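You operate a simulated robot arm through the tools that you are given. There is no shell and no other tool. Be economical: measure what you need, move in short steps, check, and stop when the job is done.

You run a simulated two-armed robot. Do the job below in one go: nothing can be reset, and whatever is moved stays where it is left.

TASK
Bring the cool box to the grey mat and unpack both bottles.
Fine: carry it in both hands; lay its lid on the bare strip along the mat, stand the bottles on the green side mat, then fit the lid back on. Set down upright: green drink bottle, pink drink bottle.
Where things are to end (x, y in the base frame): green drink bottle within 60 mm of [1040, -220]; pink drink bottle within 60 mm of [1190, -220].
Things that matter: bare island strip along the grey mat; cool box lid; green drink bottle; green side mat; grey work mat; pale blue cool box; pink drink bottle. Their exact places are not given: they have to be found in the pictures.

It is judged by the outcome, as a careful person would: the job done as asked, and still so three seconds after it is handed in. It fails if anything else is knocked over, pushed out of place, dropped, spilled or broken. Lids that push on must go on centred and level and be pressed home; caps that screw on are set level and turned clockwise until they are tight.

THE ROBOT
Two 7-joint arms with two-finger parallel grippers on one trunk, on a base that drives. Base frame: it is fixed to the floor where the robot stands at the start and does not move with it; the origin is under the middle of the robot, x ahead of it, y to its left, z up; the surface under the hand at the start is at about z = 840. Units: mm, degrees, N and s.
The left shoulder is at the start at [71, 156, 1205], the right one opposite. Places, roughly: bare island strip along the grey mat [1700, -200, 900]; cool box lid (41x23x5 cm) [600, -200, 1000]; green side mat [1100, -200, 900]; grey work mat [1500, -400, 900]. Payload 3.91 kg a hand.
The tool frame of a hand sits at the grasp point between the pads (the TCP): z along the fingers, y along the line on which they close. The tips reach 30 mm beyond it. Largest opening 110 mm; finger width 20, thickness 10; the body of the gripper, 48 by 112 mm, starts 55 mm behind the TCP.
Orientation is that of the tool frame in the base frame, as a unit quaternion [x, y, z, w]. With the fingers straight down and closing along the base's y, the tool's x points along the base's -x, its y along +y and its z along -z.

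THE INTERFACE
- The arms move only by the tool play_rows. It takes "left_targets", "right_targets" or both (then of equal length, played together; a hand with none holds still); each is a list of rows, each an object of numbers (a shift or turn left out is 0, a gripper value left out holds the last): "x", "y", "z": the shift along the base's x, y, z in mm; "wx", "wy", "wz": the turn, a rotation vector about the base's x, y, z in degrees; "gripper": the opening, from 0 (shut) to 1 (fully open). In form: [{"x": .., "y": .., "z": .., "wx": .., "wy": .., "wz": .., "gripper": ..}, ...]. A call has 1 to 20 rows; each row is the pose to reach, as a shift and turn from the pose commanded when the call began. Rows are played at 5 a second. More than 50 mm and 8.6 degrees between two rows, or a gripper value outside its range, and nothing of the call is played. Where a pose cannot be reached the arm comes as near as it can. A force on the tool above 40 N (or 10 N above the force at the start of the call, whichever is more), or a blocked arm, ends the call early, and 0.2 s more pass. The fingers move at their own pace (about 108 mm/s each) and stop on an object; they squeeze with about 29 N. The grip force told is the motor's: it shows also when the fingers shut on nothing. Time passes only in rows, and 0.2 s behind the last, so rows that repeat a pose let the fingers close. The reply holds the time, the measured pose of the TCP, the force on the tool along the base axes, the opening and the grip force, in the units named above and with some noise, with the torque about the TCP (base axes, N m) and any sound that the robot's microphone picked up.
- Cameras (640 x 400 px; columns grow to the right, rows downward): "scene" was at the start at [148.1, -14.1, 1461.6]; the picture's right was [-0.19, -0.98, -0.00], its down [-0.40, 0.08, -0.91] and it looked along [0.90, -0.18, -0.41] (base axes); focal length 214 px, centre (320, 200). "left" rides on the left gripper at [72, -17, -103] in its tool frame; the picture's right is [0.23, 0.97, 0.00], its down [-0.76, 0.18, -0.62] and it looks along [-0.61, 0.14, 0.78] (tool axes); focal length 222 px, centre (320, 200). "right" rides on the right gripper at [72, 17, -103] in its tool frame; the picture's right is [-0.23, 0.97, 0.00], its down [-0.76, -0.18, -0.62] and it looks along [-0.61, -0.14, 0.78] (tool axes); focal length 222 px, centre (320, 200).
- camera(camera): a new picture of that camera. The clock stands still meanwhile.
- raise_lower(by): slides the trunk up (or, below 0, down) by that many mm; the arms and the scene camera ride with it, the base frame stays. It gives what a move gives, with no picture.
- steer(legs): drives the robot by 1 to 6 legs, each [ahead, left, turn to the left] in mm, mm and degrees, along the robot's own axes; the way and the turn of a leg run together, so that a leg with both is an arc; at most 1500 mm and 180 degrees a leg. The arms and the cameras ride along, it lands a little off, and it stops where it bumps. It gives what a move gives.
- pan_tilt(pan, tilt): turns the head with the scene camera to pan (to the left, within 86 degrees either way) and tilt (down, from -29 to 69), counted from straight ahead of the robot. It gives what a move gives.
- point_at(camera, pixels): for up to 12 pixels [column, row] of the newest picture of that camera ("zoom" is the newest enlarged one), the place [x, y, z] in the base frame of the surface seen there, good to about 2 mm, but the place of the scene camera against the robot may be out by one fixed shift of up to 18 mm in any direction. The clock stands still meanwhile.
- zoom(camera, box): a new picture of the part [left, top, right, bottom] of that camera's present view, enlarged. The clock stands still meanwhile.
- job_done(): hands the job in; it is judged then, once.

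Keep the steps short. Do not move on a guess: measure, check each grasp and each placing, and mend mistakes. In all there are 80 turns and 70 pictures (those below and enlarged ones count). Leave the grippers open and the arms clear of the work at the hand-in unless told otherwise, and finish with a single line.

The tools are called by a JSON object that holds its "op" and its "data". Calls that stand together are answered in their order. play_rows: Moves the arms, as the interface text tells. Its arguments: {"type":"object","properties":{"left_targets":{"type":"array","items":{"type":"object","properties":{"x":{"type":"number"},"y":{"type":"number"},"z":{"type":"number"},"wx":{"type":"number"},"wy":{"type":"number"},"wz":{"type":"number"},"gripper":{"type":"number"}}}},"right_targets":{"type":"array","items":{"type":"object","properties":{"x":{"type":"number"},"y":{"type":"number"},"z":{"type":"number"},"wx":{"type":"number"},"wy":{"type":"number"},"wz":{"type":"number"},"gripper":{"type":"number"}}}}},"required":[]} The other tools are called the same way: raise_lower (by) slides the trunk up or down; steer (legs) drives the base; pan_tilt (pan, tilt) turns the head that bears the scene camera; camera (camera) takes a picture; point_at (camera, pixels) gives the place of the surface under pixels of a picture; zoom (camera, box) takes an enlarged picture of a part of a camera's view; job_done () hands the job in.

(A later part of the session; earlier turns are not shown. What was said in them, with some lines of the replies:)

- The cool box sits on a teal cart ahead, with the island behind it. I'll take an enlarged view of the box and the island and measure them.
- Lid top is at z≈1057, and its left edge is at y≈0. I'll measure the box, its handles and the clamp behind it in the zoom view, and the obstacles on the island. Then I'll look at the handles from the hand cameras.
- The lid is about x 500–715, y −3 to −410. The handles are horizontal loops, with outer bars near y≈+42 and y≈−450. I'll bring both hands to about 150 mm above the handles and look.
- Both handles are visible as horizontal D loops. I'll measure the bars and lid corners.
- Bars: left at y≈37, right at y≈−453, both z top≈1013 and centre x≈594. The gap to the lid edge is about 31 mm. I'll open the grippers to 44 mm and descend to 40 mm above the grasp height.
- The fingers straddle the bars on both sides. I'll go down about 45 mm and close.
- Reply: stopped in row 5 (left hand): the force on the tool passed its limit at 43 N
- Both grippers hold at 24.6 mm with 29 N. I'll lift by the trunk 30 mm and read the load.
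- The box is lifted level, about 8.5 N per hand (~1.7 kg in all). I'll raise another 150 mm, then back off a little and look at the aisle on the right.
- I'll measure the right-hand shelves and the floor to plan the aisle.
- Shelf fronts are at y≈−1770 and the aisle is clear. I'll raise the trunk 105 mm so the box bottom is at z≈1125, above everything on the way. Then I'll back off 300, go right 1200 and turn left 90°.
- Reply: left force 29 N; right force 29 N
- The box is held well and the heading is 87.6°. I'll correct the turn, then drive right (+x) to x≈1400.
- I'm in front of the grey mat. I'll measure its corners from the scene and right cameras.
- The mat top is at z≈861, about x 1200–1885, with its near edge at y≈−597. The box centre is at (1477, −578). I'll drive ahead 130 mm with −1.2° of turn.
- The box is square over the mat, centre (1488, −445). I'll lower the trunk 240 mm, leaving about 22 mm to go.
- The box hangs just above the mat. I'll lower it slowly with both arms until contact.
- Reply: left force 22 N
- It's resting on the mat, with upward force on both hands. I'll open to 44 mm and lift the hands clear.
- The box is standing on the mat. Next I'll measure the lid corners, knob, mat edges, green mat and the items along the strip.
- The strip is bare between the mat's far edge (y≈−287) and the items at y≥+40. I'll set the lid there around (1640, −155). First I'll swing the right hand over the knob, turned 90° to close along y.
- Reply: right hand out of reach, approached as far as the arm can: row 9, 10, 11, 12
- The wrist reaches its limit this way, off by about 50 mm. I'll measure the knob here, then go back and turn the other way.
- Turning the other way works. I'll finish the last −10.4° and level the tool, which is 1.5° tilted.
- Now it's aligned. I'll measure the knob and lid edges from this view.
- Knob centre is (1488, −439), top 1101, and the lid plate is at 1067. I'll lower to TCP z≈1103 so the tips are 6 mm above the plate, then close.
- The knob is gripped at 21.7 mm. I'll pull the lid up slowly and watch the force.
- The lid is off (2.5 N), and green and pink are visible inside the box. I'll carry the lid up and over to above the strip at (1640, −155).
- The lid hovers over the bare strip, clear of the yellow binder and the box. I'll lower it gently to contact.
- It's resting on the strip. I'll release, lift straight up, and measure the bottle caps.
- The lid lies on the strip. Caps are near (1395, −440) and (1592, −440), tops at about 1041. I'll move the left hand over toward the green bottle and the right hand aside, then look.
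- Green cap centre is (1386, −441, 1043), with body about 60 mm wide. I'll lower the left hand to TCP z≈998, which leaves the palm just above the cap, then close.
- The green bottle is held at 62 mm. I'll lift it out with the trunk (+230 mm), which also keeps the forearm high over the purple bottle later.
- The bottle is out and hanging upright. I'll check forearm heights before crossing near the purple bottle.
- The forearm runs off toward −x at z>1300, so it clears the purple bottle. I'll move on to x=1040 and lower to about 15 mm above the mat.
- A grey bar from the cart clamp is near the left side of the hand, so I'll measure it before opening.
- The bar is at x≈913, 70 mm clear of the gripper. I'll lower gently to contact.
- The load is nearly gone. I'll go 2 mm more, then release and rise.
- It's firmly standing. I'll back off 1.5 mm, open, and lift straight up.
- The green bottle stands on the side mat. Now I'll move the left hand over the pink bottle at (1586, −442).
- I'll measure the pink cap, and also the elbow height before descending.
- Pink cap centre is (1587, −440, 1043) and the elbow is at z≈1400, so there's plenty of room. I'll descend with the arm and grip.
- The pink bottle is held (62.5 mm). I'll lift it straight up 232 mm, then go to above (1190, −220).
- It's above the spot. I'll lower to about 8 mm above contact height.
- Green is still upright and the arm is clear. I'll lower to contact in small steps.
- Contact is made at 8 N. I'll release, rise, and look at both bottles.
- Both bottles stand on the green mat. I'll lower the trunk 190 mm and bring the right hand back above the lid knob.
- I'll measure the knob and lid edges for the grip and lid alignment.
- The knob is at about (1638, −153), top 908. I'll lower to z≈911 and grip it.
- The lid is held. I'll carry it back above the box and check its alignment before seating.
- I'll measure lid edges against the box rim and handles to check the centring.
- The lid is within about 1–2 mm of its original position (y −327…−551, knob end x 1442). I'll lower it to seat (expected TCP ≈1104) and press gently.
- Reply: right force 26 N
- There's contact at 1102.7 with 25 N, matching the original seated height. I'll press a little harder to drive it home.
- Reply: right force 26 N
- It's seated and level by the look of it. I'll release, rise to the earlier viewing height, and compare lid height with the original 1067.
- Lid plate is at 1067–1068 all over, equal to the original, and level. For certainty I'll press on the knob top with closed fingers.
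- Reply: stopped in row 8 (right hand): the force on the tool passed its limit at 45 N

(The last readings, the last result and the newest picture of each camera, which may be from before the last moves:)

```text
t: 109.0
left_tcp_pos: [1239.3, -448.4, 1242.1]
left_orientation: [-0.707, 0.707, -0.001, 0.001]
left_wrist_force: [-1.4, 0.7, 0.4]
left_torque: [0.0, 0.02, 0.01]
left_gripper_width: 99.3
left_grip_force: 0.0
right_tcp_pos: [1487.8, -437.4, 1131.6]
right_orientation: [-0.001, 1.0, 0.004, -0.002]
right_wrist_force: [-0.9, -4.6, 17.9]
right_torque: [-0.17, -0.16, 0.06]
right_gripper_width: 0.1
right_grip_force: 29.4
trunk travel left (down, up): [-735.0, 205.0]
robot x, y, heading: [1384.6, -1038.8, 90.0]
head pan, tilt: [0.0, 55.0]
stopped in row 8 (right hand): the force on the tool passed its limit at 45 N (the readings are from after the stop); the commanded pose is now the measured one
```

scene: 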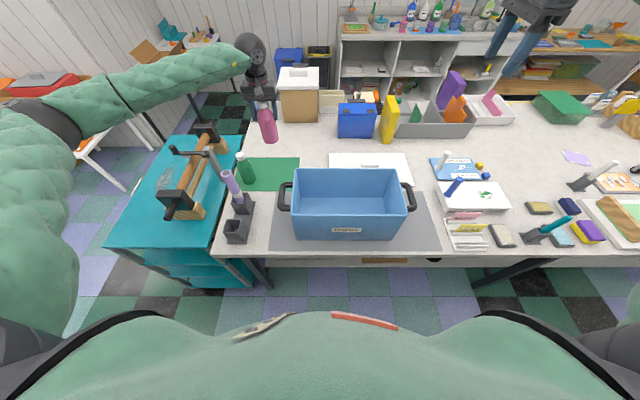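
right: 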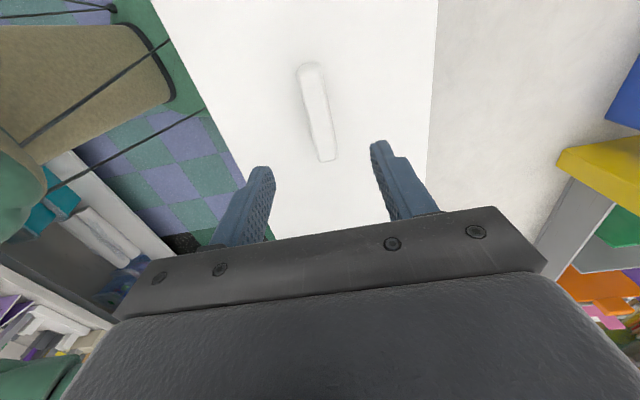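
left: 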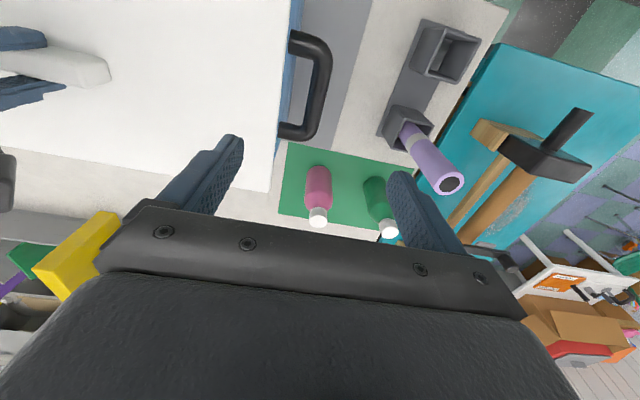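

Pressed to 45 N with no further travel, so it's home. I'll raise the right hand, open it, move clear, and do a final check.

{"op": "play_rows", "data": {"right_targets": [{"z": 30}, {"z": 70}, {"x": 30, "z": 110}, {"x": 65, "y": -20, "z": 140, "gripper": 1}, {"x": 105, "y": -40, "z": 160}, {"x": 145, "y": -60, "z": 170}, {"x": 185, "y": -80, "z": 180}, {"x": 225, "y": -100, "z": 180}, {"x": 265, "y": -120, "z": 180}], "left_targets": [{"z": 20, "gripper": 1}, {"z": 40}, {"z": 60, "y": -20}, {"z": 80, "y": -40}, {"z": 80, "y": -80}, {"z": 80, "y": -100}, {"z": 80, "y": -100}, {"z": 80, "y": -100}, {"z": 80, "y": -100}]}}

{"op": "camera", "data": {"camera": "scene"}}

{"op": "zoom", "data": {"camera": "scene", "box": [180, 90, 480, 260]}}

```text
refused: row 4 steps farther than a row can; nothing moved
```

```text
21 pictures are left
```

scene: 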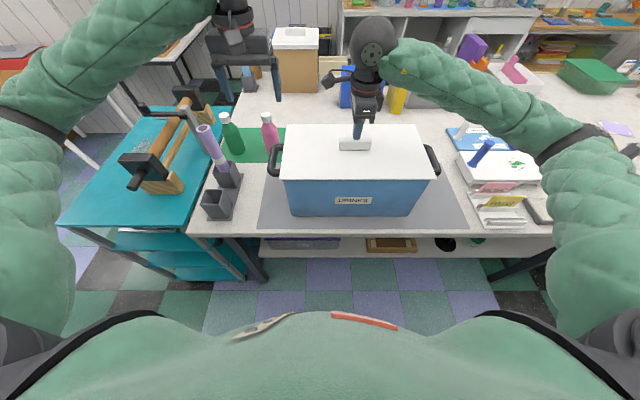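

```text
2.13 times, centred on (330, 175) of scene
```

zoom: 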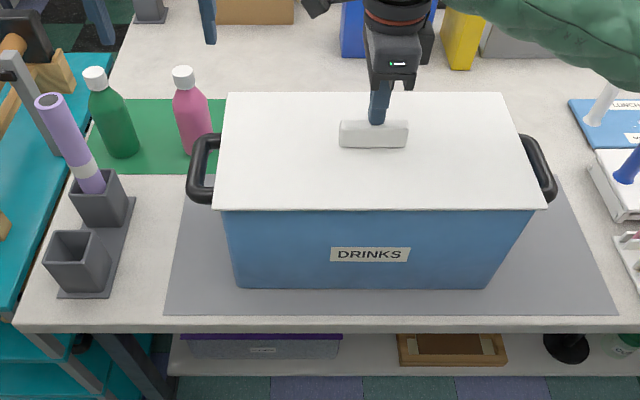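

One row was too long and nothing moved. I'll repeat with shorter steps.

{"op": "play_rows", "data": {"right_targets": [{"z": 30}, {"z": 70}, {"z": 110}, {"x": 25, "y": -15, "z": 135, "gripper": 1}, {"x": 60, "y": -30, "z": 150}, {"x": 100, "y": -45, "z": 160}, {"x": 140, "y": -60, "z": 170}, {"x": 180, "y": -75, "z": 175}, {"x": 220, "y": -90, "z": 180}, {"x": 260, "y": -105, "z": 180}], "left_targets": [{"z": 20, "gripper": 1}, {"z": 40}, {"z": 60, "y": -15}, {"z": 75, "y": -30}, {"z": 80, "y": -50}, {"z": 80, "y": -70}, {"z": 80, "y": -85}, {"z": 80, "y": -100}, {"z": 80, "y": -100}, {"z": 80, "y": -100}]}}

{"op": "zoom", "data": {"camera": "scene", "box": [180, 90, 480, 260]}}

{"op": "point_at", "data": {"camera": "zoom", "pixels": [[94, 74], [183, 75], [118, 130], [195, 125], [380, 160], [240, 200], [520, 200], [250, 100], [500, 100]]}}

```text
t: 111.2
left_tcp_pos: [1240.8, -548.5, 1325.1]
left_orientation: [-0.707, 0.707, 0.0, 0.002]
left_wrist_force: [0.5, -1.4, -0.1]
left_torque: [0.05, -0.01, -0.02]
left_gripper_width: 110.3
left_grip_force: 0.1
right_tcp_pos: [1749.1, -545.3, 1308.2]
right_orientation: [-0.002, 1.0, 0.002, -0.003]
right_wrist_force: [0.2, 0.3, 0.6]
right_torque: [0.01, 0.01, -0.03]
right_gripper_width: 110.0
right_grip_force: 0.0
trunk travel left (down, up): [-735.0, 205.0]
robot x, y, heading: [1390.3, -1041.1, 90.3]
head pan, tilt: [0.0, 55.0]
```

```text
2.13 times, centred on (330, 175) of scene
```

zoom: 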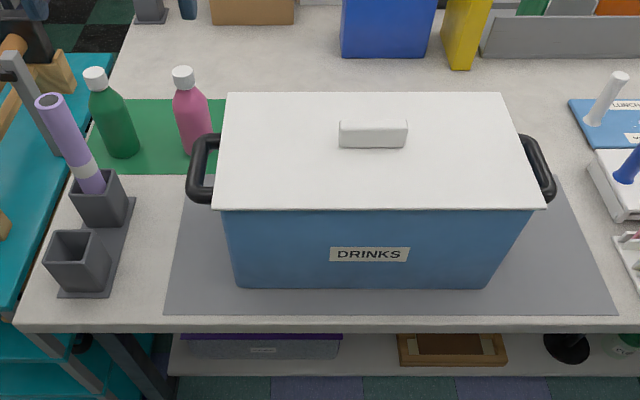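

```text
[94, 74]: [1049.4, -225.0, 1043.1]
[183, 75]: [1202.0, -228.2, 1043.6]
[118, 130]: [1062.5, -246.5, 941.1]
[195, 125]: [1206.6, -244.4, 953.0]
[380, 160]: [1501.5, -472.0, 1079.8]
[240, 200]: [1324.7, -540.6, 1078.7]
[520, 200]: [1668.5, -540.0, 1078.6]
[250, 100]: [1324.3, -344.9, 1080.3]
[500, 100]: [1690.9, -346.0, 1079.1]
```

Both bottles stand upright on target, the lid is level and home, nothing else has moved, and the hands are open and clear. I'll hand in now.

{"op": "job_done", "data": {}}

```text
The job is handed in.
```

The cool box is on the grey mat with its lid pressed back on, and the green and pink bottles stand upright on the green side mat at about (1040, −220) and (1190, −222).
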